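You operate a simulated robot arm through the tools that you are given. There is no shell and no other tool. Be economical: measure what you need, move in short steps, check, and stop when the job is done.

You are at the controls of a simulated two-armed robot. One attempt, no reset.

JOB
Take the cake stand apart and put the small pieces away.
Fine: hold the stand while you unscrew the knob; knob and small plate go in the black-knob drawer, shut it after; the stand stays where it is.

It is judged by the outcome, as a careful person would: the job done as asked, and still so three seconds after it is handed in. It fails if anything else is knocked over, pushed out of place, dropped, spilled or broken.

ROBOT AND FRAMES
Two 7-joint arms with two-finger parallel grippers on one trunk, on a base that drives. Base frame: it is fixed to the floor where the robot stands at the start and does not move with it; the origin is under the middle of the robot, x ahead of it, y to its left, z up. Lengths are in m, angles in degrees, forces in N, time in s.
The left shoulder is at the start at [0.07, 0.163, 0.97], the right one opposite. With the tool pointing down near the work surface each hand reaches from about 0.38 to 0.88 m from the robot's upright axis, wherever it stands, measured 20 degrees to its own side. Places, roughly: cake stand [1, -0.75, 0.75]; inside of the black-knob drawer [0.9, 0.1, 0.6]; small stand plate [1, -0.75, 0.75]; tea table drawer with the black knob [0.9, 0.1, 0.6]. Payload 3.43 kg a hand.
The tool frame of a hand sits at the grasp point between the pads (the TCP): z along the fingers, y along the line on which they close. The tips reach 0.034 m beyond it. Largest opening 0.128 m; finger width 0.024, thickness 0.012; the body of the gripper, 0.048 by 0.13 m, starts 0.096 m behind the TCP.
Orientation is that of the tool frame in the base frame, as a unit quaternion [w, x, y, z]. With the fingers straight down and closing along the base's y, the tool's x points along the base's -x, its y along +y and its z along -z.

CONTROLS
- The arms move only by the tool servo_tool. It takes "left_targets", "right_targets" or both (then of equal length, played together; a hand with none holds still); each is a list of rows, each a list of 7 numbers: the shift along the base's x, y, z in cm, then the turn, a rotation vector about the base's x, y, z in degrees, then the gripper command, from -1 (fully open) to 1 (shut), values between in proportion. In form: [[tx, ty, tz, ax, ay, az, grip], ...]. A call has 1 to 20 rows; each row shifts and turns the commanded pose from where the row before left it. Rows are played at 5 a second. More than 0.05 m and 8.6 degrees between two rows, or a gripper value outside its range, and nothing of the call is played. Where a pose cannot be reached the arm comes as near as it can. A force on the tool above 40 N (or 10 N above the force at the start of the call, whichever is more), or a blocked arm, ends the call early, and 0.2 s more pass. The fingers move at their own pace (about 0.153 m/s each) and stop on an object; they squeeze with about 32 N. The grip force told is the motor's: it shows also when the fingers shut on nothing. Time passes only in rows, and 0.2 s behind the last, so rows that do not move let the fingers close. It gives the time, the measured TCP pose, the force on the tool (base axes), the opening and the grip force at its end, in the units of the frame above (readings bear some noise), with the torque about the TCP (base axes, N m) and any sound that the robot's microphone picked up, and new pictures: "show" is both (left out), scene, wrist or none (wrist: the cameras of the hands that moved).
- Cameras (640 x 400 px; columns grow to the right, rows downward): "scene" is now at [0.1365, -0.0083, 1.1943]; the picture's right is [-0.12, -0.99, 0.00], its down [-0.60, 0.07, -0.80] and it looks along [0.79, -0.09, -0.60] (base axes); focal length 252 px, centre (320, 200). "left" rides on the left gripper at [0.076, 0.011, -0.16] in its tool frame; the picture's right is [-0.15, 0.99, 0.00], its down [-0.88, -0.13, -0.46] and it looks along [-0.45, -0.07, 0.89] (tool axes); focal length 234 px, centre (320, 200). "right" rides on the right gripper at [0.076, -0.011, -0.16] in its tool frame; the picture's right is [0.15, 0.99, 0.00], its down [-0.88, 0.13, -0.46] and it looks along [-0.45, 0.07, 0.89] (tool axes); focal length 234 px, centre (320, 200). There is no depth. A picture from a camera that has moved, and an enlarged one, comes with that camera's place and axes in the base frame and with its lens.
- slide_trunk(by): slides the trunk up (or, below 0, down) by that many m; the arms and the scene camera ride with it, the base frame stays. It gives what a move gives, with no picture.
- steer(legs): drives the robot by 1 to 6 legs, each [ahead, left, turn to the left] in m, m and degrees, along the robot's own axes; the way and the turn of a leg run together, so that a leg with both is an arc; at most 1.5 m and 180 degrees a leg. The arms and the cameras ride along, it lands a little off, and it stops where it bumps. It gives what a move gives, and a new picture of the scene camera.
- head_to(pan, tilt): turns the head with the scene camera to pan (to the left, within 86 degrees either way) and tilt (down, from -29 to 69), counted from straight ahead of the robot. It gives what a move gives, and a new picture of the scene camera.
- enlarge(camera, box): a new picture of the part [left, top, right, bottom] of that camera's present view, enlarged. It takes no simulated time.
- sign_off(): hands the job in; it is judged then, once.

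Go step by step. Nothing tells you exact positions but the pictures and the camera data: compare them with the known pose of the tool, close in by small moves and look again before you grip or let go. The budget is 120 turns and 260 pictures, counting those below and the enlarged ones. Unless the task says otherwise, let go and move clear before handing in, and close with one line.

The tools are called after ">>>" as name(argument=value, ...) on one line, values as JSON. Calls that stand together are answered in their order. servo_tool: Moves the arms, as the interface text tells. Its arguments: {"type":"object","properties":{"left_targets":{"type":"array","items":{"type":"array","items":{"type":"number"}}},"right_targets":{"type":"array","items":{"type":"array","items":{"type":"number"}}},"show":{"type":"string","enum":["both","scene","wrist","none"]}},"required":[]} The other tools are called the same way: slide_trunk (by) slides the trunk up or down; steer (legs) drives the base; head_to (pan, tilt) turns the head that bears the scene camera; enlarge (camera, box) takes an enlarged picture of a part of a camera's view; sign_off () hands the job in.

At the start:

```text
clock: 0.0
left_eef_pos: [0.5208, 0.2711, 0.865]
left_tcp_rot: [0.001, 0.001, 1.0, 0.0]
left_ft_force: [-0.2, -0.7, -0.2]
left_moment: [-0.01, 0.02, -0.01]
left_width: 0.1279
left_grasp_force: 0.1
right_eef_pos: [0.6645, -0.333, 0.8985]
right_tcp_rot: [0.0, -0.001, 1.0, 0.0]
right_ft_force: [0.2, 0.6, 0.1]
right_moment: [0.03, -0.02, 0.0]
right_width: 0.128
right_grasp_force: 0.0
trunk travel left (down, up): [-0.45, 0.49]
robot x, y, heading: [0.0036, -0.0007, -0.0]
head pan, tilt: [-6.8, 36.9]
```

scene: 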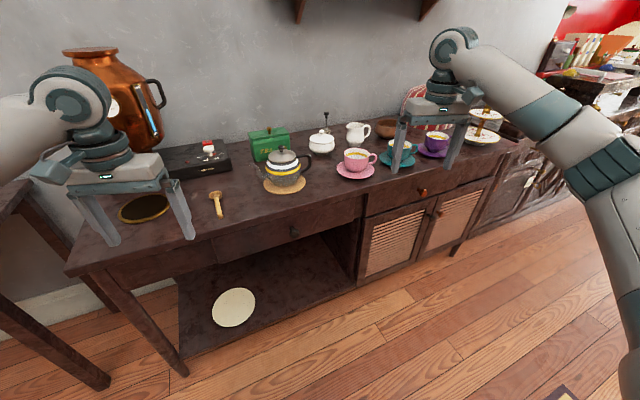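
right: 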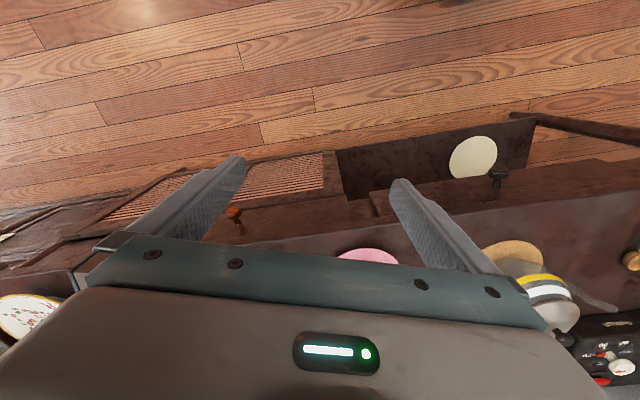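
left: 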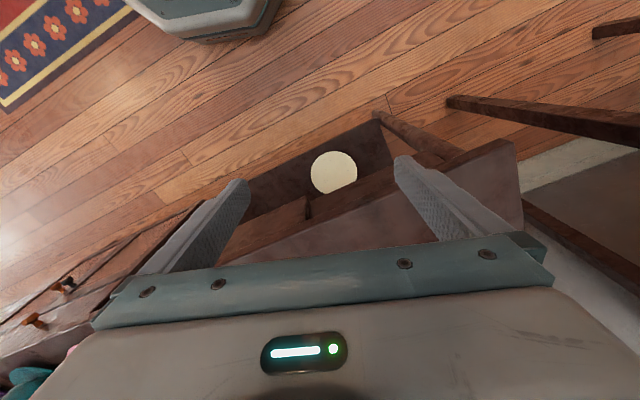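

The cake stand is at the far right of the table, partly behind the right arm, and the black-knob drawer is at the centre-left. I'll look at both closer.

>>> enlarge(camera="scene", box=[380, 60, 560, 180])

>>> enlarge(camera="scene", box=[180, 100, 440, 270])

```text
3.33 times, centred on (470, 120) of scene
camera zoom: at [0.1365, -0.0083, 1.1943], right [-0.12, -0.99, 0.0], down [-0.6, 0.07, -0.8], along [0.79, -0.09, -0.6], focal length 841 px, centre (-180, 467)
```

zoom: 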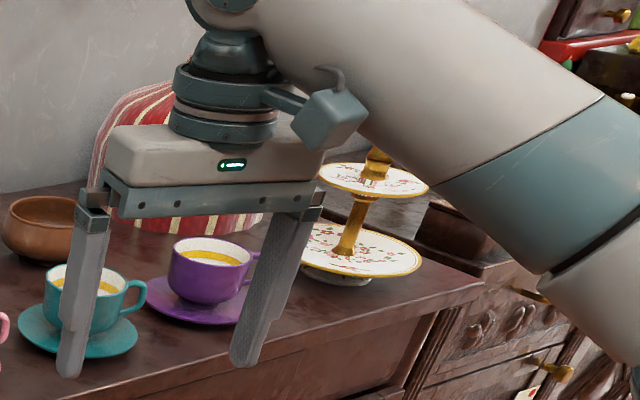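

```text
2.35 times, centred on (310, 185) of scene
camera zoom: at [0.1365, -0.0083, 1.1943], right [-0.12, -0.99, 0.0], down [-0.6, 0.07, -0.8], along [0.79, -0.09, -0.6], focal length 594 px, centre (344, 235)
```

zoom: 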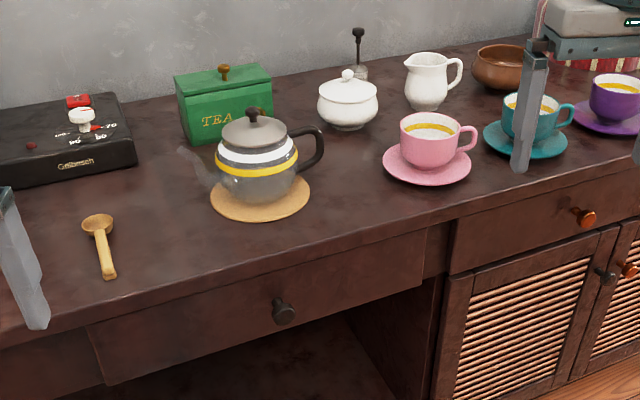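

The table runs about 19° askew to my frame, with its drawer front facing me obliquely. I'll back off a little, turn square to it and look at the drawer knob.

>>> steer(legs=[[-0.1, 0, 19]])

>>> head_to(pan=-15, tilt=45)

```text
clock: 1.5
left_eef_pos: [0.3059, 0.4131, 0.8651]
left_tcp_rot: [0.0, -0.168, 0.986, 0.0]
left_ft_force: [0.0, -0.6, -0.3]
left_moment: [0.01, -0.03, 0.0]
left_width: 0.128
left_grasp_force: 0.1
right_eef_pos: [0.6419, -0.1104, 0.9002]
right_tcp_rot: [-0.001, -0.168, 0.986, 0.0]
right_ft_force: [-0.9, 0.3, -0.1]
right_moment: [-0.01, -0.02, 0.0]
right_width: 0.1281
right_grasp_force: 0.0
trunk travel left (down, up): [-0.45, 0.49]
robot x, y, heading: [-0.0967, -0.0177, 19.2]
head pan, tilt: [-6.8, 36.9]
camera scene: at [0.0354, 0.0214, 1.1944], right [0.22, -0.98, 0.0], down [-0.59, -0.13, -0.8], along [0.78, 0.17, -0.6], focal length 252 px, centre (320, 200)
```

scene: 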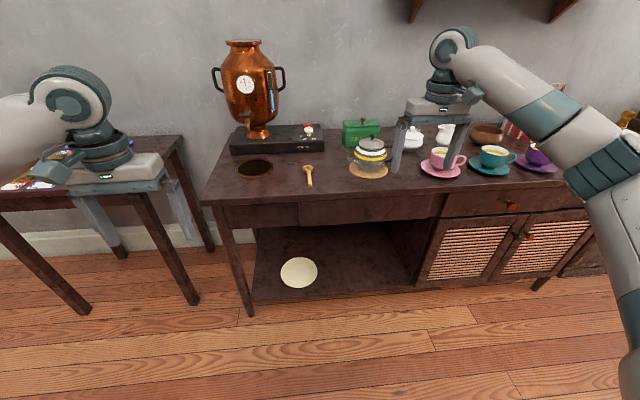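

```text
clock: 2.2
left_eef_pos: [0.3063, 0.4119, 0.8662]
left_tcp_rot: [-0.001, -0.168, 0.986, 0.0]
left_ft_force: [0.0, -0.3, 0.9]
left_moment: [0.02, 0.01, -0.01]
left_width: 0.1279
left_grasp_force: 0.0
right_eef_pos: [0.6416, -0.1101, 0.8986]
right_tcp_rot: [0.0, -0.168, 0.986, 0.001]
right_ft_force: [0.1, -0.1, 0.4]
right_moment: [-0.05, -0.01, 0.0]
right_width: 0.1281
right_grasp_force: 0.0
trunk travel left (down, up): [-0.45, 0.49]
robot x, y, heading: [-0.0946, -0.0155, 19.4]
head pan, tilt: [-15.0, 45.0]
camera scene: at [0.0326, 0.0085, 1.1824], right [0.08, -1.0, 0.0], down [-0.7, -0.05, -0.71], along [0.71, 0.05, -0.71], focal length 252 px, centre (320, 200)
```

scene: 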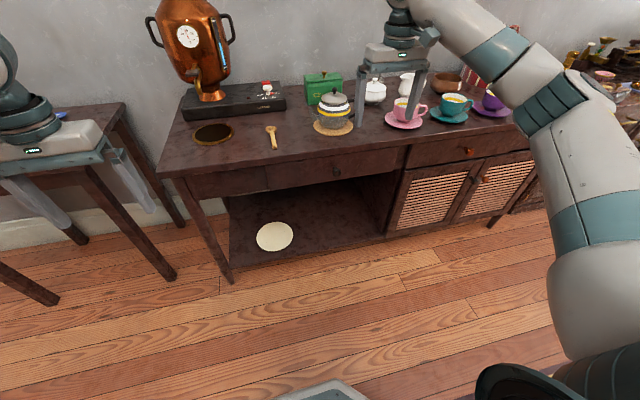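

The drawer knob lies at about [0.705, 0.01, 0.645], within the right arm's range. I'll tilt the right hand 45° forward and bring it in front of the knob.

>>> servo_tool(right_targets=[[-0.6, 1.4, -3.3, 2.48, -7.08, 0, -0.5], [-0.6, 1.4, -3.3, 2.48, -7.08, 0, -0.5], [-0.6, 1.4, -3.3, 2.48, -7.08, 0, -0.5], [-0.6, 1.4, -3.3, 2.48, -7.08, 0, -0.5], [-0.6, 1.4, -3.3, 2.48, -7.08, 0, -0.5], [-0.6, 1.4, -3.3, 2.48, -7.08, 0, -0.5], [0, 0, 0, 0, 0, 0, -0.5]])

```text
clock: 3.8
left_eef_pos: [0.3072, 0.4113, 0.8645]
left_tcp_rot: [0.0, -0.169, 0.986, -0.001]
left_ft_force: [0.0, 0.7, -0.7]
left_moment: [0.01, 0.02, 0.02]
left_width: 0.1284
left_grasp_force: 0.1
right_eef_pos: [0.6065, -0.0237, 0.7016]
right_tcp_rot: [0.378, -0.155, 0.911, 0.065]
right_ft_force: [-0.2, -0.1, -0.2]
right_moment: [0.0, -0.01, 0.0]
right_width: 0.0962
right_grasp_force: 0.0
trunk travel left (down, up): [-0.45, 0.49]
robot x, y, heading: [-0.0918, -0.017, 19.5]
head pan, tilt: [-15.0, 45.0]
camera scene: at [0.0322, 0.0085, 1.1824], right [0.08, -1.0, 0.0], down [-0.71, -0.05, -0.71], along [0.7, 0.05, -0.71], focal length 252 px, centre (320, 200)
camera right: at [0.4521, -0.0905, 0.7602], right [-0.42, 0.9, -0.1], down [0.24, 0.22, 0.95], along [0.87, 0.38, -0.31], focal length 234 px, centre (320, 200)
```

scene: 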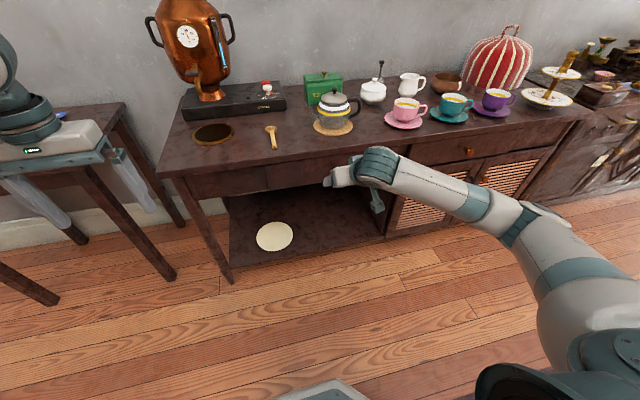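
right: 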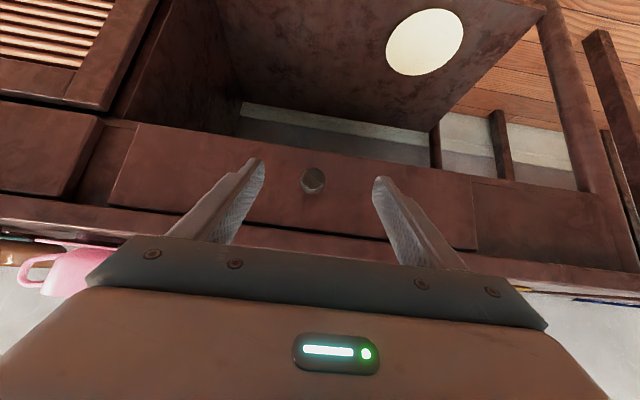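

Triangulated, the knob is at about [0.71, 0.008, 0.642], nicely between the fingers. I'll advance most of the way and check.

>>> servo_tool(right_targets=[[2.2, 0.6, -1.2, 0, 0, 0, -0.5], [2.2, 0.6, -1.2, 0, 0, 0, -0.5], [2.0, 0.6, -1.0, 0, 0, 0, -0.5]], show="wrist")

```text
clock: 4.6
left_eef_pos: [0.3074, 0.413, 0.8658]
left_tcp_rot: [-0.001, -0.169, 0.986, 0.0]
left_ft_force: [-0.4, 0.1, -0.3]
left_moment: [-0.01, 0.04, -0.01]
left_width: 0.1282
left_grasp_force: 0.0
right_eef_pos: [0.6717, -0.0065, 0.6667]
right_tcp_rot: [0.378, -0.156, 0.91, 0.064]
right_ft_force: [0.5, 0.6, -0.2]
right_moment: [0.0, 0.01, 0.01]
right_width: 0.096
right_grasp_force: 0.0
trunk travel left (down, up): [-0.45, 0.49]
robot x, y, heading: [-0.0964, -0.0141, 19.2]
head pan, tilt: [-15.0, 45.0]
camera right: at [0.5186, -0.0721, 0.7259], right [-0.43, 0.9, -0.1], down [0.24, 0.22, 0.94], along [0.87, 0.38, -0.31], focal length 234 px, centre (320, 200)
```

right: 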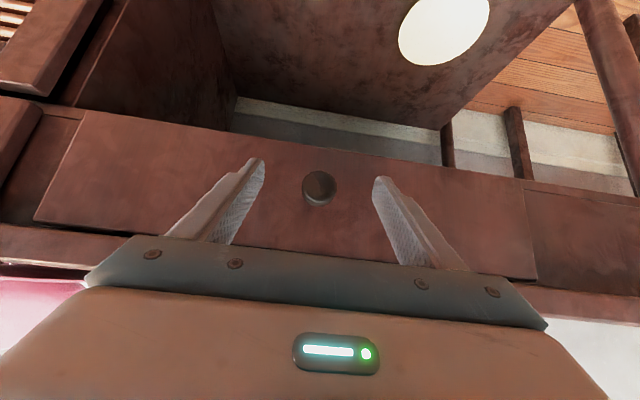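

Still aligned; I'll close the last 3 cm and grip the knob.

>>> servo_tool(right_targets=[[1.5, 0.6, -0.8, 0, 0, 0, -0.5], [1.5, 0.6, -0.8, 0, 0, 0, -0.5], [0, 0, 0, 0, 0, 0, 1], [0, 0, 0, 0, 0, 0, 1], [0, 0, 0, 0, 0, 0, 1]], show="wrist")

```text
clock: 5.0
left_eef_pos: [0.3068, 0.4121, 0.8648]
left_tcp_rot: [-0.001, -0.168, 0.986, 0.0]
left_ft_force: [-0.1, -0.4, 0.5]
left_moment: [0.01, 0.03, 0.01]
left_width: 0.1278
left_grasp_force: 0.1
right_eef_pos: [0.6844, -0.0027, 0.6596]
right_tcp_rot: [0.376, -0.155, 0.911, 0.064]
right_ft_force: [-11.2, -3.4, 5.7]
right_moment: [-0.35, -0.12, -0.57]
right_width: 0.0955
right_grasp_force: 0.1
trunk travel left (down, up): [-0.45, 0.49]
robot x, y, heading: [-0.0948, -0.0151, 19.4]
head pan, tilt: [-15.0, 45.0]
stopped in row 2 (right hand): the force on the tool passed its limit at 60 N (the readings are from after the stop); the commanded pose is now the measured one
camera right: at [0.5309, -0.0676, 0.7189], right [-0.42, 0.9, -0.1], down [0.24, 0.22, 0.94], along [0.87, 0.37, -0.31], focal length 234 px, centre (320, 200)
```

right: 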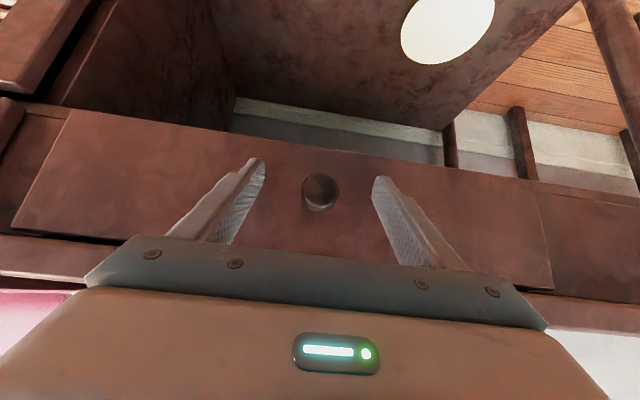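

The fingertips touched the drawer front, so the knob is nearer than I computed and is probably already between the pads. I'll back off 3 mm and close.

>>> servo_tool(right_targets=[[-0.4, -0.1, 0, 0, 0, 0, -0.5], [0, 0, 0, 0, 0, 0, 1], [0, 0, 0, 0, 0, 0, 1], [0, 0, 0, 0, 0, 0, 1]], show="both")

```text
clock: 6.0
left_eef_pos: [0.3073, 0.4126, 0.8652]
left_tcp_rot: [-0.001, -0.167, 0.986, 0.0]
left_ft_force: [-0.8, -0.6, 0.1]
left_moment: [-0.02, 0.0, 0.05]
left_width: 0.1279
left_grasp_force: 0.1
right_eef_pos: [0.6818, -0.004, 0.6585]
right_tcp_rot: [0.375, -0.155, 0.912, 0.064]
right_ft_force: [-1.1, 1.5, 0.2]
right_moment: [-0.01, -0.12, 0.15]
right_width: 0.0294
right_grasp_force: 45.3
trunk travel left (down, up): [-0.45, 0.49]
robot x, y, heading: [-0.0982, -0.0136, 19.3]
head pan, tilt: [-15.0, 45.0]
camera scene: at [0.0323, 0.0086, 1.1824], right [0.08, -1.0, 0.0], down [-0.71, -0.05, -0.71], along [0.7, 0.05, -0.71], focal length 252 px, centre (320, 200)
camera right: at [0.5274, -0.0687, 0.7182], right [-0.42, 0.9, -0.1], down [0.24, 0.22, 0.94], along [0.87, 0.38, -0.31], focal length 234 px, centre (320, 200)
```

scene: 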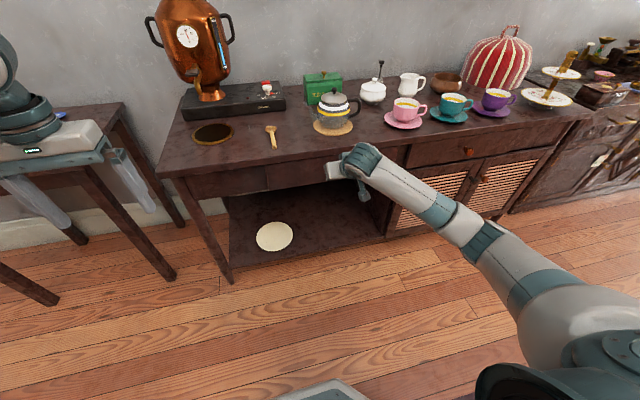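
right: 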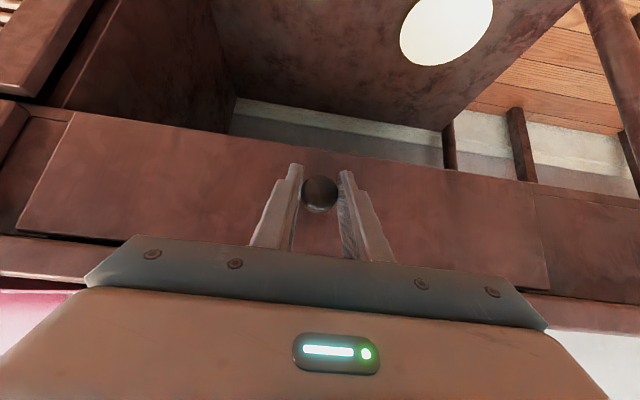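

The knob is gripped (2.9 cm wide). I'll pull the drawer out along its normal, first a short way.

>>> servo_tool(right_targets=[[-1.6, -0.55, 0, 0, 0, 0, 1], [-1.6, -0.55, 0, 0, 0, 0, 1], [-1.6, -0.55, 0, 0, 0, 0, 1], [-1.6, -0.55, 0, 0, 0, 0, 1]], show="wrist")

```text
clock: 7.0
left_eef_pos: [0.3066, 0.4116, 0.8653]
left_tcp_rot: [-0.001, -0.167, 0.986, 0.0]
left_ft_force: [0.1, 0.0, 0.7]
left_moment: [-0.01, -0.02, -0.02]
left_width: 0.1281
left_grasp_force: 0.0
right_eef_pos: [0.6172, -0.0234, 0.6586]
right_tcp_rot: [0.375, -0.155, 0.912, 0.063]
right_ft_force: [-1.4, 4.4, -1.3]
right_moment: [-0.19, 0.72, 0.16]
right_width: 0.0293
right_grasp_force: 44.7
trunk travel left (down, up): [-0.45, 0.49]
robot x, y, heading: [-0.0919, -0.0142, 19.5]
head pan, tilt: [-15.0, 45.0]
camera right: at [0.4629, -0.0897, 0.7184], right [-0.42, 0.9, -0.1], down [0.24, 0.22, 0.94], along [0.87, 0.37, -0.32], focal length 234 px, centre (320, 200)
```

right: 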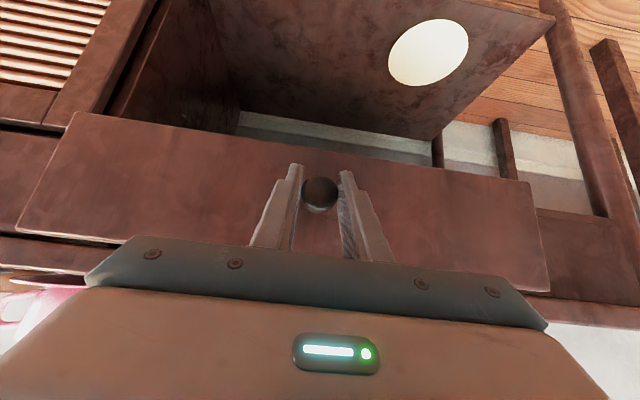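

The drawer slides, with an axis nearer 17°. I'll continue pulling with that direction.

>>> servo_tool(right_targets=[[-1.7, -0.45, 0, 0, 0, 0, 1], [-1.7, -0.5, 0, 0, 0, 0, 1], [-1.7, -0.5, 0, 0, 0, 0, 1], [-1.7, -0.5, 0, 0, 0, 0, 1], [-1.7, -0.5, 0, 0, 0, 0, 1], [-1.7, -0.5, 0, 0, 0, 0, 1], [-1.7, -0.5, 0, 0, 0, 0, 1]], show="scene")

```text
clock: 8.6
left_eef_pos: [0.3068, 0.41, 0.8658]
left_tcp_rot: [-0.001, -0.167, 0.986, 0.001]
left_ft_force: [0.0, -0.3, 0.0]
left_moment: [-0.01, -0.04, -0.01]
left_width: 0.128
left_grasp_force: 0.1
right_eef_pos: [0.499, -0.0623, 0.6579]
right_tcp_rot: [0.376, -0.152, 0.912, 0.062]
right_ft_force: [6.1, -18.9, 2.1]
right_moment: [0.09, -0.77, -0.2]
right_width: 0.0296
right_grasp_force: 45.2
trunk travel left (down, up): [-0.45, 0.49]
robot x, y, heading: [-0.0977, -0.0169, 19.1]
head pan, tilt: [-15.0, 45.0]
camera scene: at [0.0324, 0.0062, 1.1824], right [0.07, -1.0, 0.0], down [-0.71, -0.05, -0.71], along [0.7, 0.05, -0.71], focal length 252 px, centre (320, 200)
```

scene: 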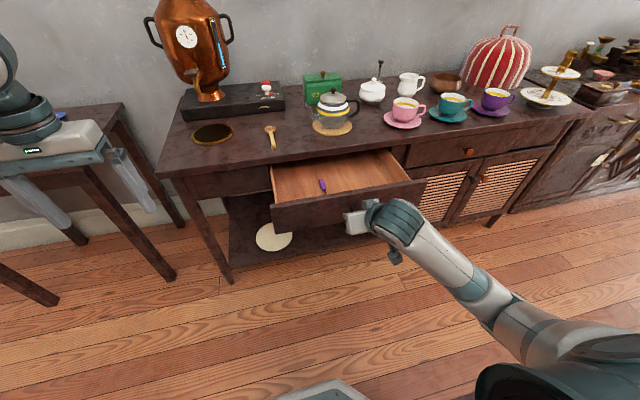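

The drawer is 19 cm open, with a small purple item lying inside. I'll pull another 6 cm so the plate fits easily.

>>> servo_tool(right_targets=[[-1.5, -0.8, 0, 0, 0, 0, 1], [-1.5, -0.55, 0, 0, 0, 0, 1], [-1.5, -0.5, 0, 0, 0, 0, 1], [-1.5, -0.5, 0, 0, 0, 0, 1]], show="scene")

```text
clock: 9.5
left_eef_pos: [0.3077, 0.4128, 0.8638]
left_tcp_rot: [-0.001, -0.167, 0.986, 0.0]
left_ft_force: [0.7, -1.4, -0.4]
left_moment: [-0.04, 0.03, -0.03]
left_width: 0.128
left_grasp_force: 0.0
right_eef_pos: [0.4667, -0.0725, 0.6584]
right_tcp_rot: [0.385, -0.152, 0.908, 0.066]
right_ft_force: [0.3, -2.5, 16.0]
right_moment: [-0.08, 0.51, 0.18]
right_width: 0.0294
right_grasp_force: 44.6
right hand out of reach, approached as far as the arm can: row 3, 4
trunk travel left (down, up): [-0.45, 0.49]
robot x, y, heading: [-0.0967, -0.019, 19.3]
head pan, tilt: [-15.0, 45.0]
stopped in row 4 (right hand): the force on the tool passed its limit at 45 N (the readings are from after the stop); the commanded pose is now the measured one
camera scene: at [0.032, 0.0089, 1.1824], right [0.07, -1.0, 0.0], down [-0.71, -0.05, -0.71], along [0.71, 0.05, -0.71], focal length 252 px, centre (320, 200)
```

scene: 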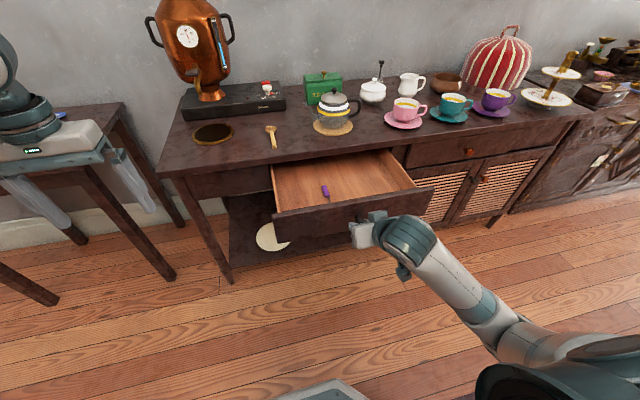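

The arm reached its limit at 22 cm open, which is plenty. I'll let go and lift the hand straight up, clear of the drawer front, straightening it again.

>>> servo_tool(right_targets=[[0, 0, 0, 0, 0, 0, -0.5], [0, 0, 0, 0, 0, 0, -0.5], [-0.2, -0.1, 2.5, 0, 0, 0, -0.5], [0, 0, 4, 0, 0, 0, -0.5], [0, 0, 4, 0, 0, 0, -0.5], [1, -2, 4, -2.48, 7.08, 0, -0.5], [1, -2, 4, -2.48, 7.08, 0, -0.5], [1, -2, 4, -2.48, 7.08, 0, -0.5], [1, -2, 2, -2.48, 7.08, 0, -0.5], [1, -2, 0, -2.48, 7.08, 0, -0.5], [1, -2, 0, -2.48, 7.08, 0, -0.5]], show="scene")

```text
clock: 11.9
left_eef_pos: [0.3057, 0.4127, 0.8662]
left_tcp_rot: [0.0, -0.168, 0.986, 0.0]
left_ft_force: [-1.0, -0.4, 0.2]
left_moment: [-0.01, -0.01, 0.03]
left_width: 0.1279
left_grasp_force: 0.0
right_eef_pos: [0.5593, -0.1811, 0.8892]
right_tcp_rot: [0.004, -0.165, 0.986, 0.0]
right_ft_force: [0.4, 0.1, 0.3]
right_moment: [0.0, -0.01, -0.03]
right_width: 0.0958
right_grasp_force: 0.0
right hand out of reach, approached as far as the arm can: row 3, 4, 5
trunk travel left (down, up): [-0.45, 0.49]
robot x, y, heading: [-0.1004, -0.0186, 19.2]
head pan, tilt: [-15.0, 45.0]
camera scene: at [0.0323, 0.0083, 1.1823], right [0.07, -1.0, 0.0], down [-0.71, -0.05, -0.71], along [0.7, 0.05, -0.71], focal length 252 px, centre (320, 200)
```

scene: 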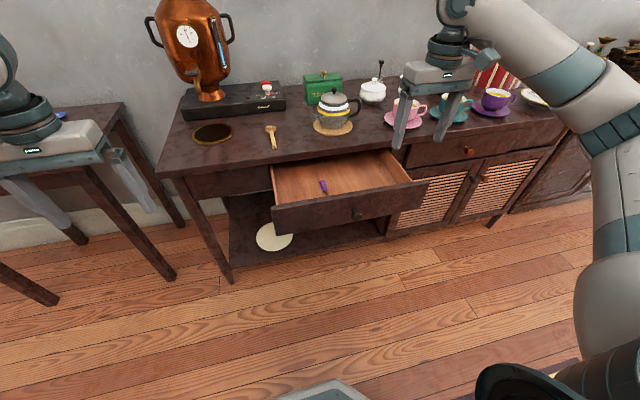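

The drawer stands open and the hand is clear. Now I'll drive sideways along the table to face the cake stand.

>>> steer(legs=[[-0.05, -0.5, 0], [0, -0.55, 0]])

>>> head_to(pan=0, tilt=32)

```text
clock: 17.6
left_eef_pos: [0.6018, -0.5858, 0.8651]
left_tcp_rot: [-0.001, -0.169, 0.986, -0.001]
left_ft_force: [0.3, -0.8, 0.3]
left_moment: [-0.02, -0.01, 0.02]
left_width: 0.1282
left_grasp_force: 0.0
right_eef_pos: [0.8551, -1.1782, 0.8892]
right_tcp_rot: [0.005, -0.167, 0.986, 0.001]
right_ft_force: [0.1, 0.1, 0.3]
right_moment: [0.04, -0.06, -0.03]
right_width: 0.0961
right_grasp_force: 0.1
trunk travel left (down, up): [-0.45, 0.49]
robot x, y, heading: [0.2007, -1.0143, 19.2]
head pan, tilt: [-15.0, 45.0]
camera scene: at [0.3282, -0.9901, 1.1824], right [0.08, -1.0, 0.0], down [-0.71, -0.05, -0.71], along [0.7, 0.05, -0.71], focal length 252 px, centre (320, 200)
```

scene: 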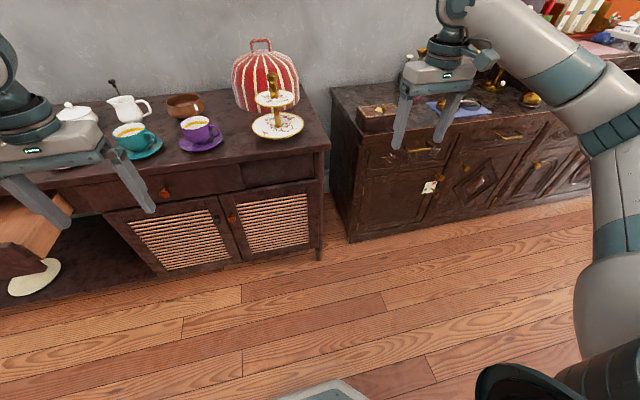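

```text
clock: 18.4
left_eef_pos: [0.6011, -0.5847, 0.866]
left_tcp_rot: [-0.001, -0.168, 0.986, 0.0]
left_ft_force: [0.2, -1.0, -0.3]
left_moment: [0.01, 0.0, 0.01]
left_width: 0.1279
left_grasp_force: 0.2
right_eef_pos: [0.8542, -1.1774, 0.8892]
right_tcp_rot: [0.007, -0.167, 0.986, 0.0]
right_ft_force: [-0.5, -0.3, -0.1]
right_moment: [-0.01, 0.0, 0.02]
right_width: 0.0959
right_grasp_force: 0.1
trunk travel left (down, up): [-0.45, 0.49]
robot x, y, heading: [0.1981, -1.0185, 19.7]
head pan, tilt: [0.0, 32.0]
camera scene: at [0.3314, -0.9661, 1.2018], right [0.33, -0.94, 0.0], down [-0.5, -0.18, -0.85], along [0.8, 0.28, -0.53], focal length 252 px, centre (320, 200)
```

scene: 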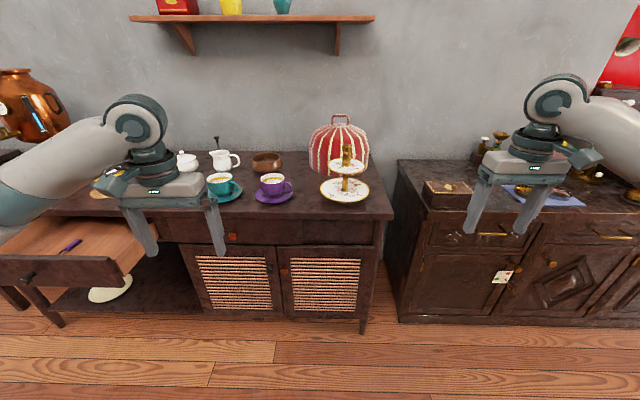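

>>> enlarge(camera="scene", box=[280, 110, 420, 210])

>>> enlarge(camera="scene", box=[0, 190, 150, 300])

```text
4.00 times, centred on (350, 160) of scene
camera zoom: at [0.3314, -0.9661, 1.2018], right [0.33, -0.94, 0.0], down [-0.5, -0.18, -0.85], along [0.8, 0.28, -0.53], focal length 1010 px, centre (200, 360)
```

zoom: 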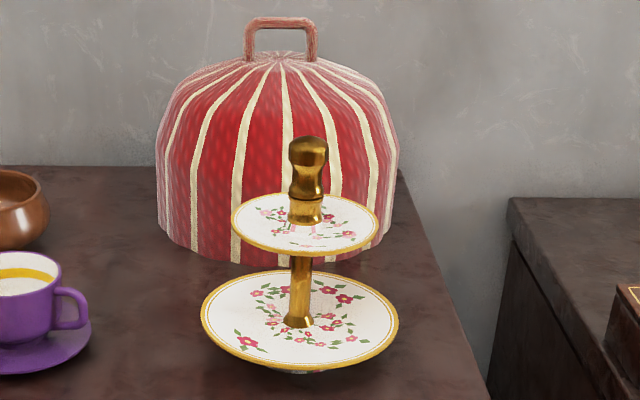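

```text
3.64 times, centred on (75, 245) of scene
camera zoom: at [0.3314, -0.9661, 1.2018], right [0.33, -0.94, 0.0], down [-0.5, -0.18, -0.85], along [0.8, 0.28, -0.53], focal length 918 px, centre (1211, 36)
```

zoom: 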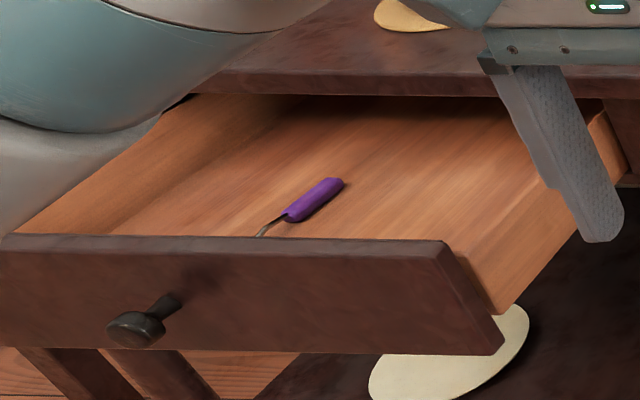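

The stand's axis triangulates to about [1.076, -0.797], with the lower plate at z≈0.77, the small plate at ≈0.855 (about 12 cm across) and the gold knob from 0.86 to 0.93. I'll raise both hands and drive up to it.

>>> servo_tool(left_targets=[[0, 0, 5, 0, 0, 0, -1], [0, 0, 5, 0, 0, 0, -1], [0, 0, 4, 0, 0, 0, -1]], right_targets=[[0, 0, 5, 0, 0, 0, -0.5], [0, 0, 5, 0, 0, 0, -0.5], [0, 0, 4, 0, 0, 0, -0.5]], show="none")

>>> steer(legs=[[0.17, -0.07, 0]])

>>> head_to(pan=0, tilt=36)

```text
clock: 19.2
left_eef_pos: [0.6017, -0.5875, 1.0025]
left_tcp_rot: [0.001, -0.169, 0.986, 0.0]
left_ft_force: [0.0, 0.9, 0.1]
left_moment: [0.02, -0.01, -0.01]
left_width: 0.128
left_grasp_force: 0.1
right_eef_pos: [0.8532, -1.1744, 1.0309]
right_tcp_rot: [0.006, -0.167, 0.986, 0.001]
right_ft_force: [-0.8, -0.2, 0.2]
right_moment: [0.0, -0.03, 0.0]
right_width: 0.0959
right_grasp_force: 0.1
trunk travel left (down, up): [-0.45, 0.49]
robot x, y, heading: [0.1965, -1.0158, 19.4]
head pan, tilt: [0.0, 32.0]
```

```text
clock: 20.7
left_eef_pos: [0.7833, -0.5934, 1.0025]
left_tcp_rot: [-0.001, -0.169, 0.986, 0.0]
left_ft_force: [0.5, -0.6, 0.3]
left_moment: [0.0, 0.02, 0.01]
left_width: 0.1282
left_grasp_force: 0.1
right_eef_pos: [1.0361, -1.1814, 1.028]
right_tcp_rot: [0.005, -0.168, 0.986, 0.0]
right_ft_force: [-0.6, -0.8, 0.5]
right_moment: [0.03, 0.07, -0.02]
right_width: 0.0961
right_grasp_force: 0.0
trunk travel left (down, up): [-0.45, 0.49]
robot x, y, heading: [0.3809, -1.0221, 19.5]
head pan, tilt: [0.0, 32.0]
camera scene: at [0.5125, -0.9742, 1.2017], right [0.33, -0.94, 0.0], down [-0.5, -0.18, -0.85], along [0.8, 0.28, -0.53], focal length 252 px, centre (320, 200)
```

scene: 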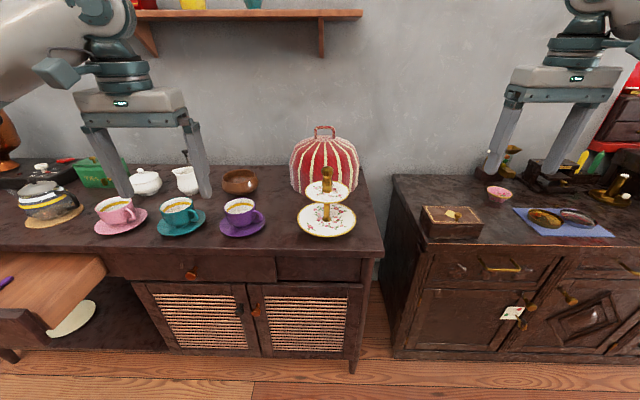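

```text
clock: 21.4
left_eef_pos: [0.7822, -0.5932, 1.0031]
left_tcp_rot: [-0.001, -0.17, 0.985, 0.0]
left_ft_force: [-0.2, -1.2, 0.1]
left_moment: [0.0, 0.01, 0.02]
left_width: 0.128
left_grasp_force: 0.1
right_eef_pos: [1.0341, -1.1819, 1.0296]
right_tcp_rot: [0.006, -0.168, 0.986, 0.0]
right_ft_force: [0.1, 0.3, 0.6]
right_moment: [0.01, 0.01, 0.0]
right_width: 0.0959
right_grasp_force: 0.0
trunk travel left (down, up): [-0.45, 0.49]
robot x, y, heading: [0.3776, -1.0181, 19.5]
head pan, tilt: [0.0, 36.0]
camera scene: at [0.5095, -0.9749, 1.1957], right [0.33, -0.94, 0.0], down [-0.55, -0.2, -0.81], along [0.76, 0.27, -0.59], focal length 252 px, centre (320, 200)
```

scene: 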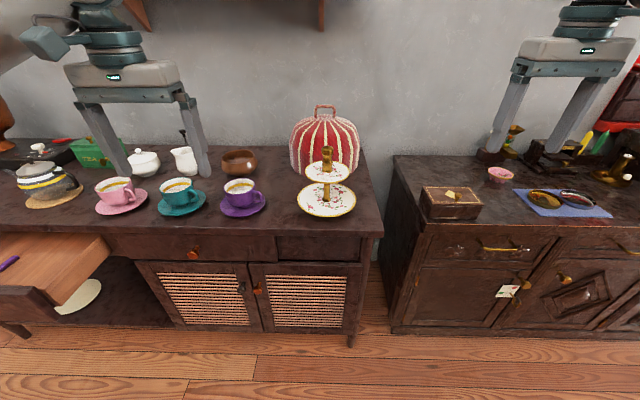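

>>> enlarge(camera="scene", box=[280, 135, 376, 225])

```text
4.44 times, centred on (328, 180) of scene
camera zoom: at [0.5095, -0.9749, 1.1957], right [0.33, -0.94, 0.0], down [-0.55, -0.2, -0.81], along [0.76, 0.27, -0.59], focal length 1122 px, centre (284, 289)
```

zoom: 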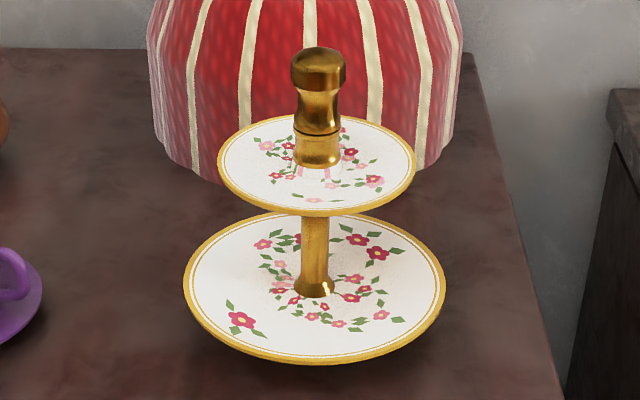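

The axis refines to about [1.071, -0.798]; the knob has a seam at z≈0.887 and a bulb above it. I'll turn the left hand nearly horizontal in front of the post, open, at a safe distance.

>>> servo_tool(left_targets=[[0.5, -2, -0.5, 0, 0, -7.25, -0.5], [0.5, -2, -0.5, 0, 0, -7.25, -0.5], [0.5, -2, -1, 0.74, -8.47, 0, -0.5], [0.5, -2, -1, 0.74, -8.47, 0, -0.5], [0.5, -2, -1, 0.74, -8.47, 0, -0.5], [0.5, -2, -1, 0.74, -8.47, 0, -0.5], [0.5, -2, -1, 0.74, -8.47, 0, -0.5], [0.5, -2, -1, 0.74, -8.47, 0, -0.5], [0.5, -2, -1.5, 0.74, -8.47, 0, -0.5], [0.5, -2, -2, 0.74, -8.47, 0, -0.5], [0.5, -1.7, -2, 0.74, -8.47, 0, -0.5]])

```text
clock: 23.8
left_eef_pos: [0.9005, -0.8148, 0.8912]
left_tcp_rot: [0.618, -0.034, 0.785, 0.026]
left_ft_force: [0.8, 0.0, -0.3]
left_moment: [0.02, -0.01, 0.0]
left_width: 0.0958
left_grasp_force: 0.0
left hand out of reach, approached as far as the arm can: row 8, 9, 10
right_eef_pos: [1.0361, -1.182, 1.0282]
right_tcp_rot: [0.005, -0.167, 0.986, 0.0]
right_ft_force: [1.1, -0.1, -0.3]
right_moment: [0.01, 0.0, 0.05]
right_width: 0.0958
right_grasp_force: 0.0
trunk travel left (down, up): [-0.45, 0.49]
robot x, y, heading: [0.3798, -1.0195, 19.5]
head pan, tilt: [0.0, 36.0]
camera scene: at [0.5101, -0.975, 1.1957], right [0.33, -0.94, 0.0], down [-0.55, -0.2, -0.81], along [0.76, 0.27, -0.59], focal length 252 px, centre (320, 200)
camera left: at [0.7264, -0.8185, 0.8539], right [-0.05, 0.99, 0.14], down [-0.22, -0.15, 0.96], along [0.97, 0.02, 0.23], focal length 234 px, centre (320, 200)
```

scene: 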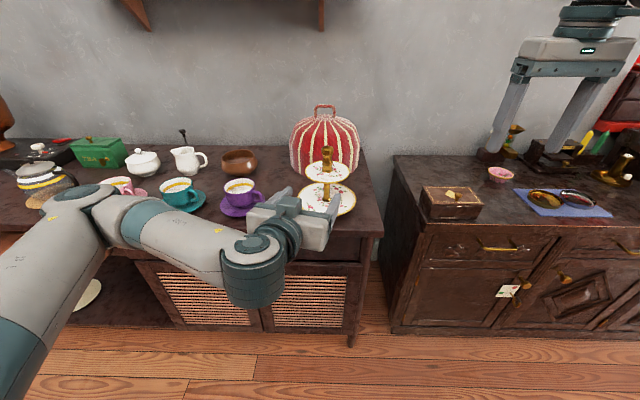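
left: 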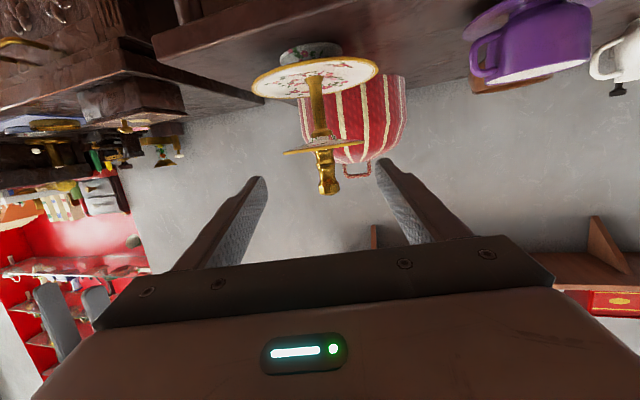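

The hand is level enough (14° down) and lines up with the post. I'll lower it 4 cm to the gap height and advance part way.

>>> servo_tool(left_targets=[[0, 0.2, -2, 0, 0, 0, -0.5], [0, 0, -1.8, 0, 0, 0, -0.5], [3.2, 0.28, -0.77, 0, 0, 0, -0.5], [3.2, 0.28, -0.77, 0, 0, 0, -0.5], [0, 0, 0, 0, 0, 0, -0.5]])

>>> enlarge(camera="scene", box=[240, 135, 390, 235])

```text
clock: 24.9
left_eef_pos: [0.9613, -0.8061, 0.8388]
left_tcp_rot: [0.618, -0.034, 0.785, 0.026]
left_ft_force: [0.2, -0.6, 0.2]
left_moment: [-0.03, 0.0, 0.0]
left_width: 0.0959
left_grasp_force: 0.0
right_eef_pos: [1.0356, -1.182, 1.0299]
right_tcp_rot: [0.006, -0.167, 0.986, -0.001]
right_ft_force: [0.4, 0.1, -0.2]
right_moment: [-0.01, 0.01, 0.01]
right_width: 0.0961
right_grasp_force: 0.1
trunk travel left (down, up): [-0.45, 0.49]
robot x, y, heading: [0.3784, -1.0216, 19.7]
head pan, tilt: [0.0, 36.0]
camera scene: at [0.5094, -0.975, 1.1957], right [0.33, -0.94, 0.0], down [-0.55, -0.2, -0.81], along [0.76, 0.27, -0.59], focal length 252 px, centre (320, 200)
camera left: at [0.788, -0.8093, 0.8009], right [-0.05, 0.99, 0.14], down [-0.22, -0.15, 0.96], along [0.97, 0.02, 0.23], focal length 234 px, centre (320, 200)
```

scene: 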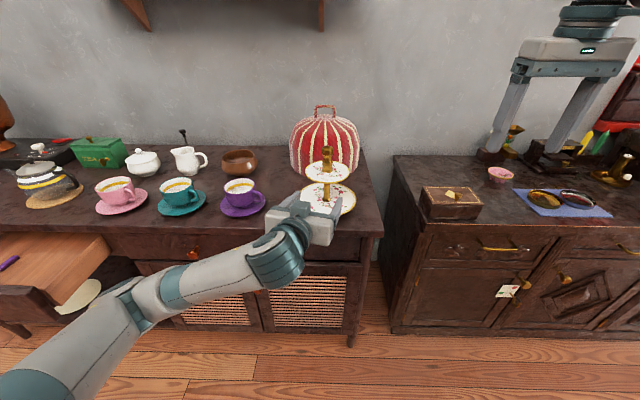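
left: 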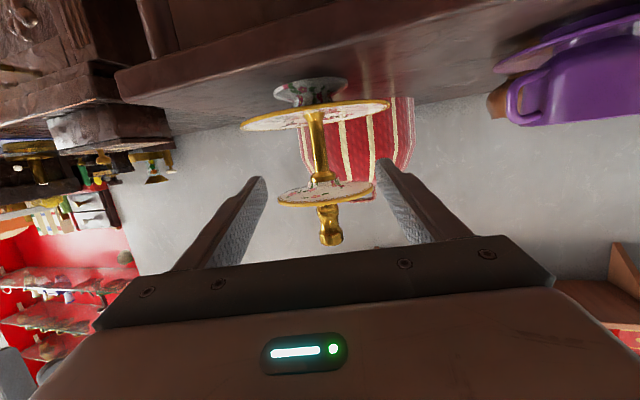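

```text
4.00 times, centred on (315, 185) of scene
camera zoom: at [0.5094, -0.975, 1.1957], right [0.33, -0.94, 0.0], down [-0.55, -0.2, -0.81], along [0.76, 0.27, -0.59], focal length 1010 px, centre (340, 260)
```

zoom: 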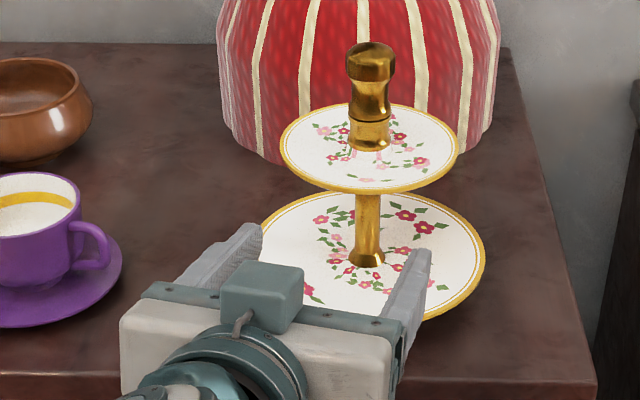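

The hand tracks true: gap from about 0.787 (rim of lower plate) to 0.85, and the post is centred between the fingers. I'll advance the last 10 cm to straddle the post.

>>> servo_tool(left_targets=[[2.5, 0.2, -0.65, 0, 0, 0, -0.5], [2.5, 0.2, -0.65, 0, 0, 0, -0.5], [2.5, 0.2, -0.65, 0, 0, 0, -0.5], [2.4, 0.2, -0.6, 0, 0, 0, -0.5], [0, 0, 0, 0, 0, 0, -0.5]], show="wrist")

>>> enlarge(camera="scene", box=[240, 135, 390, 235])

```text
clock: 26.1
left_eef_pos: [1.0572, -0.798, 0.8146]
left_tcp_rot: [0.618, -0.035, 0.785, 0.027]
left_ft_force: [0.3, 0.9, 0.4]
left_moment: [0.02, -0.04, 0.0]
left_width: 0.0957
left_grasp_force: 0.2
right_eef_pos: [1.034, -1.1815, 1.0301]
right_tcp_rot: [0.006, -0.167, 0.986, 0.0]
right_ft_force: [1.4, -0.1, -0.3]
right_moment: [0.01, 0.01, -0.02]
right_width: 0.096
right_grasp_force: 0.0
trunk travel left (down, up): [-0.45, 0.49]
robot x, y, heading: [0.3806, -1.0202, 19.4]
head pan, tilt: [0.0, 36.0]
camera left: at [0.8836, -0.8017, 0.7768], right [-0.05, 0.99, 0.14], down [-0.22, -0.15, 0.96], along [0.97, 0.02, 0.23], focal length 234 px, centre (320, 200)
```

left: 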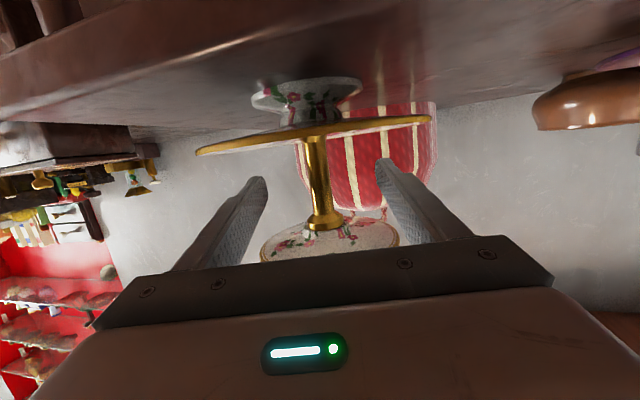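

```text
4.00 times, centred on (315, 185) of scene
camera zoom: at [0.5094, -0.9749, 1.1957], right [0.33, -0.94, 0.0], down [-0.55, -0.2, -0.81], along [0.76, 0.27, -0.59], focal length 1010 px, centre (340, 260)
```

zoom: 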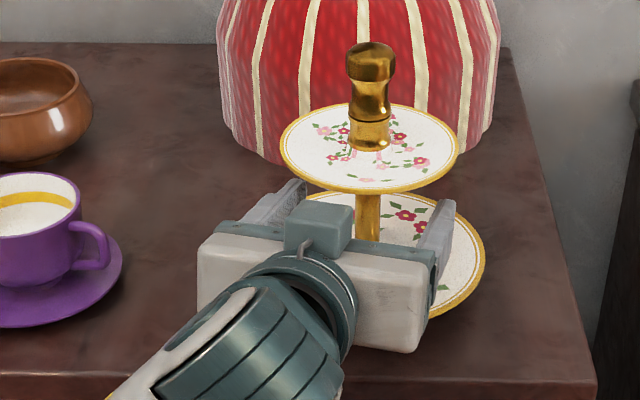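

The post is centred between the pads. I'll close the left hand on it gently.

>>> servo_tool(left_targets=[[0, 0, 0, 0, 0, 0, 0.2], [0, 0, 0, 0, 0, 0, 0.5], [0, 0, 0, 0, 0, 0, 0.7], [0, 0, 0, 0, 0, 0, 1], [0, 0, 0, 0, 0, 0, 1]], show="wrist")

>>> enlarge(camera="scene", box=[240, 135, 390, 235])

```text
clock: 27.4
left_eef_pos: [1.0568, -0.7987, 0.8139]
left_tcp_rot: [0.618, -0.034, 0.785, 0.026]
left_ft_force: [-0.8, -1.0, -0.3]
left_moment: [0.01, 0.0, -0.08]
left_width: 0.0172
left_grasp_force: 31.7
right_eef_pos: [1.0345, -1.1815, 1.0302]
right_tcp_rot: [0.005, -0.168, 0.986, -0.001]
right_ft_force: [0.3, 0.7, -0.1]
right_moment: [0.02, 0.02, -0.02]
right_width: 0.096
right_grasp_force: 0.1
trunk travel left (down, up): [-0.45, 0.49]
robot x, y, heading: [0.379, -1.0201, 19.7]
head pan, tilt: [0.0, 36.0]
camera left: at [0.8835, -0.8018, 0.7768], right [-0.05, 0.99, 0.14], down [-0.22, -0.15, 0.96], along [0.97, 0.02, 0.23], focal length 234 px, centre (320, 200)
```

left: 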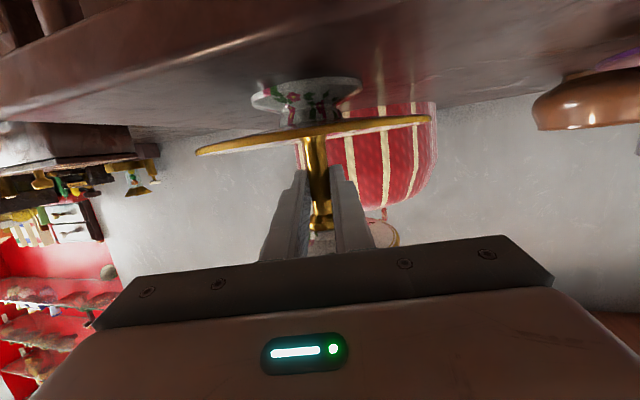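

```text
4.00 times, centred on (315, 185) of scene
camera zoom: at [0.5096, -0.9749, 1.1956], right [0.33, -0.94, 0.0], down [-0.55, -0.2, -0.81], along [0.76, 0.27, -0.59], focal length 1010 px, centre (340, 260)
```

zoom: 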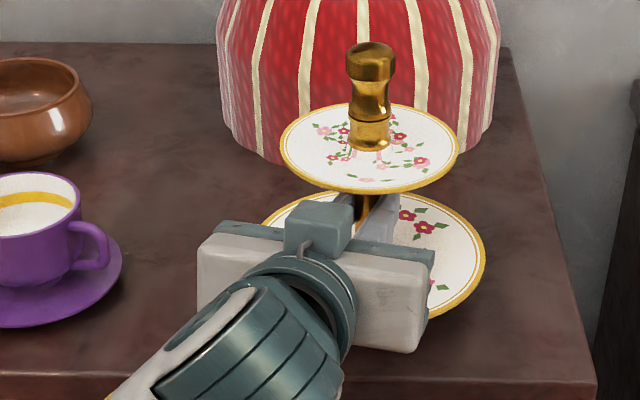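

The post is held (1.7 cm, 32 N). Now the right hand goes above the knob, pre-turned clockwise so that it has travel to unscrew.

>>> servo_tool(right_targets=[[0.39, 4.27, 0, 0, 0, -6, -0.4], [0.39, 4.27, 0, 0, 0, -6, -0.4], [0.39, 4.27, 0, 0, 0, -6, -0.4], [0.39, 4.27, 0, 0, 0, -6, -0.4], [0.39, 4.27, 0, 0, 0, -6, -0.4], [0.39, 4.27, 0, 0, 0, -6, -0.4], [0.39, 4.27, 0, 0, 0, -6, -0.4], [0.39, 4.27, 0, 0, 0, -6, -0.4], [0.39, 4.27, 0, 0, 0, -6, -0.4], [0, 0, 0, 0, 0, 0, -0.4]])

```text
clock: 29.6
left_eef_pos: [1.0573, -0.7982, 0.8131]
left_tcp_rot: [0.618, -0.034, 0.785, 0.026]
left_ft_force: [2.0, -0.7, -0.1]
left_moment: [-0.14, -0.19, 0.01]
left_width: 0.0168
left_grasp_force: 32.3
right_eef_pos: [1.0704, -0.7993, 1.0278]
right_tcp_rot: [0.005, 0.299, 0.954, -0.003]
right_ft_force: [0.8, -0.1, 0.5]
right_moment: [0.0, -0.02, -0.03]
right_width: 0.0897
right_grasp_force: 0.0
trunk travel left (down, up): [-0.45, 0.49]
robot x, y, heading: [0.3787, -1.0224, 19.6]
head pan, tilt: [0.0, 36.0]
camera scene: at [0.5099, -0.9757, 1.1956], right [0.33, -0.94, 0.0], down [-0.55, -0.2, -0.81], along [0.76, 0.27, -0.59], focal length 252 px, centre (320, 200)
camera right: at [0.9998, -0.7643, 1.1874], right [0.44, 0.9, 0.0], down [0.79, -0.39, 0.47], along [0.42, -0.21, -0.89], focal length 234 px, centre (320, 200)
```

scene: 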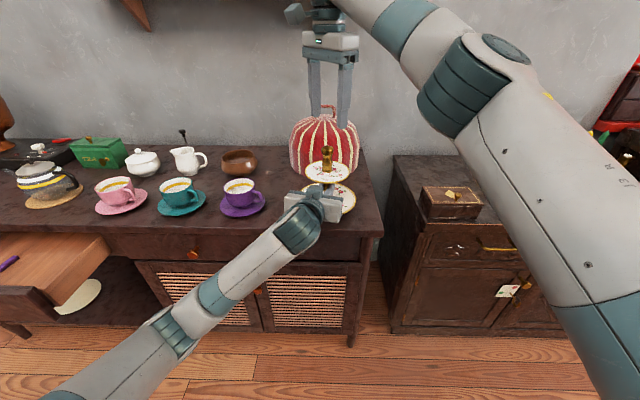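
right: 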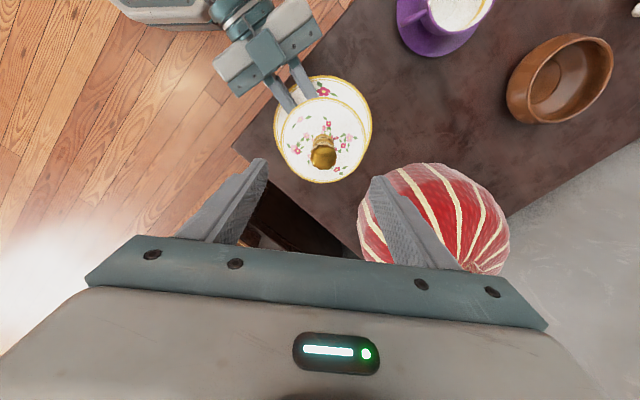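

The knob top reads at [1.074, -0.798], so I shift 3 mm and descend around it, stopping to check.

>>> servo_tool(right_targets=[[0.3, 0.1, -3, 0, 0, 0, -0.4], [0, 0, -3, 0, 0, 0, -0.4], [0, 0, -2.5, 0, 0, 0, -0.4], [0, 0, -2.2, 0, 0, 0, -0.4], [0, 0, 0, 0, 0, 0, -0.4]], show="wrist")

>>> enlarge(camera="scene", box=[240, 115, 390, 215])

```text
clock: 30.8
left_eef_pos: [1.0559, -0.7986, 0.8135]
left_tcp_rot: [0.619, -0.035, 0.784, 0.027]
left_ft_force: [0.6, 0.0, 0.4]
left_moment: [0.03, 0.0, -0.06]
left_width: 0.0166
left_grasp_force: 32.5
right_eef_pos: [1.0737, -0.7977, 0.9231]
right_tcp_rot: [0.005, 0.298, 0.954, -0.003]
right_ft_force: [-0.9, 0.6, 0.2]
right_moment: [-0.02, 0.03, -0.01]
right_width: 0.0897
right_grasp_force: 0.0
trunk travel left (down, up): [-0.45, 0.49]
robot x, y, heading: [0.3835, -1.0224, 19.5]
head pan, tilt: [0.0, 36.0]
camera right: at [1.0032, -0.7635, 1.0816], right [0.44, 0.9, 0.0], down [0.79, -0.39, 0.47], along [0.42, -0.21, -0.89], focal length 234 px, centre (320, 200)
```

right: 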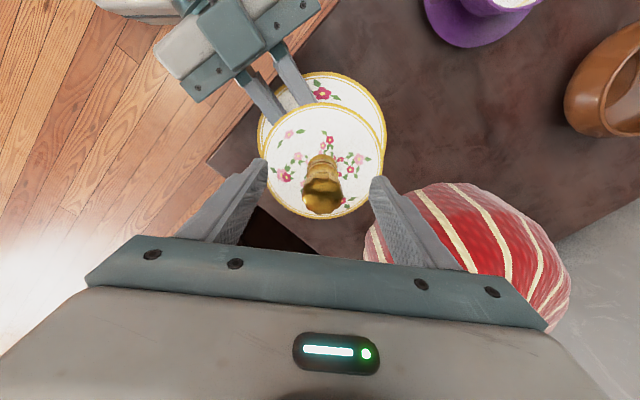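

```text
4.00 times, centred on (315, 165) of scene
camera zoom: at [0.5096, -0.9748, 1.1957], right [0.33, -0.94, 0.0], down [-0.55, -0.2, -0.81], along [0.76, 0.27, -0.59], focal length 1010 px, centre (340, 340)
```

zoom: 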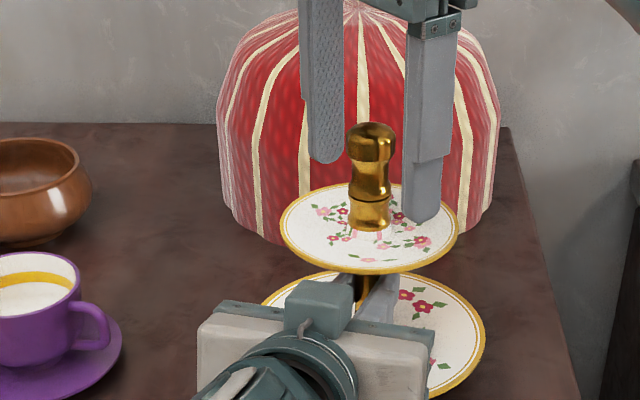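

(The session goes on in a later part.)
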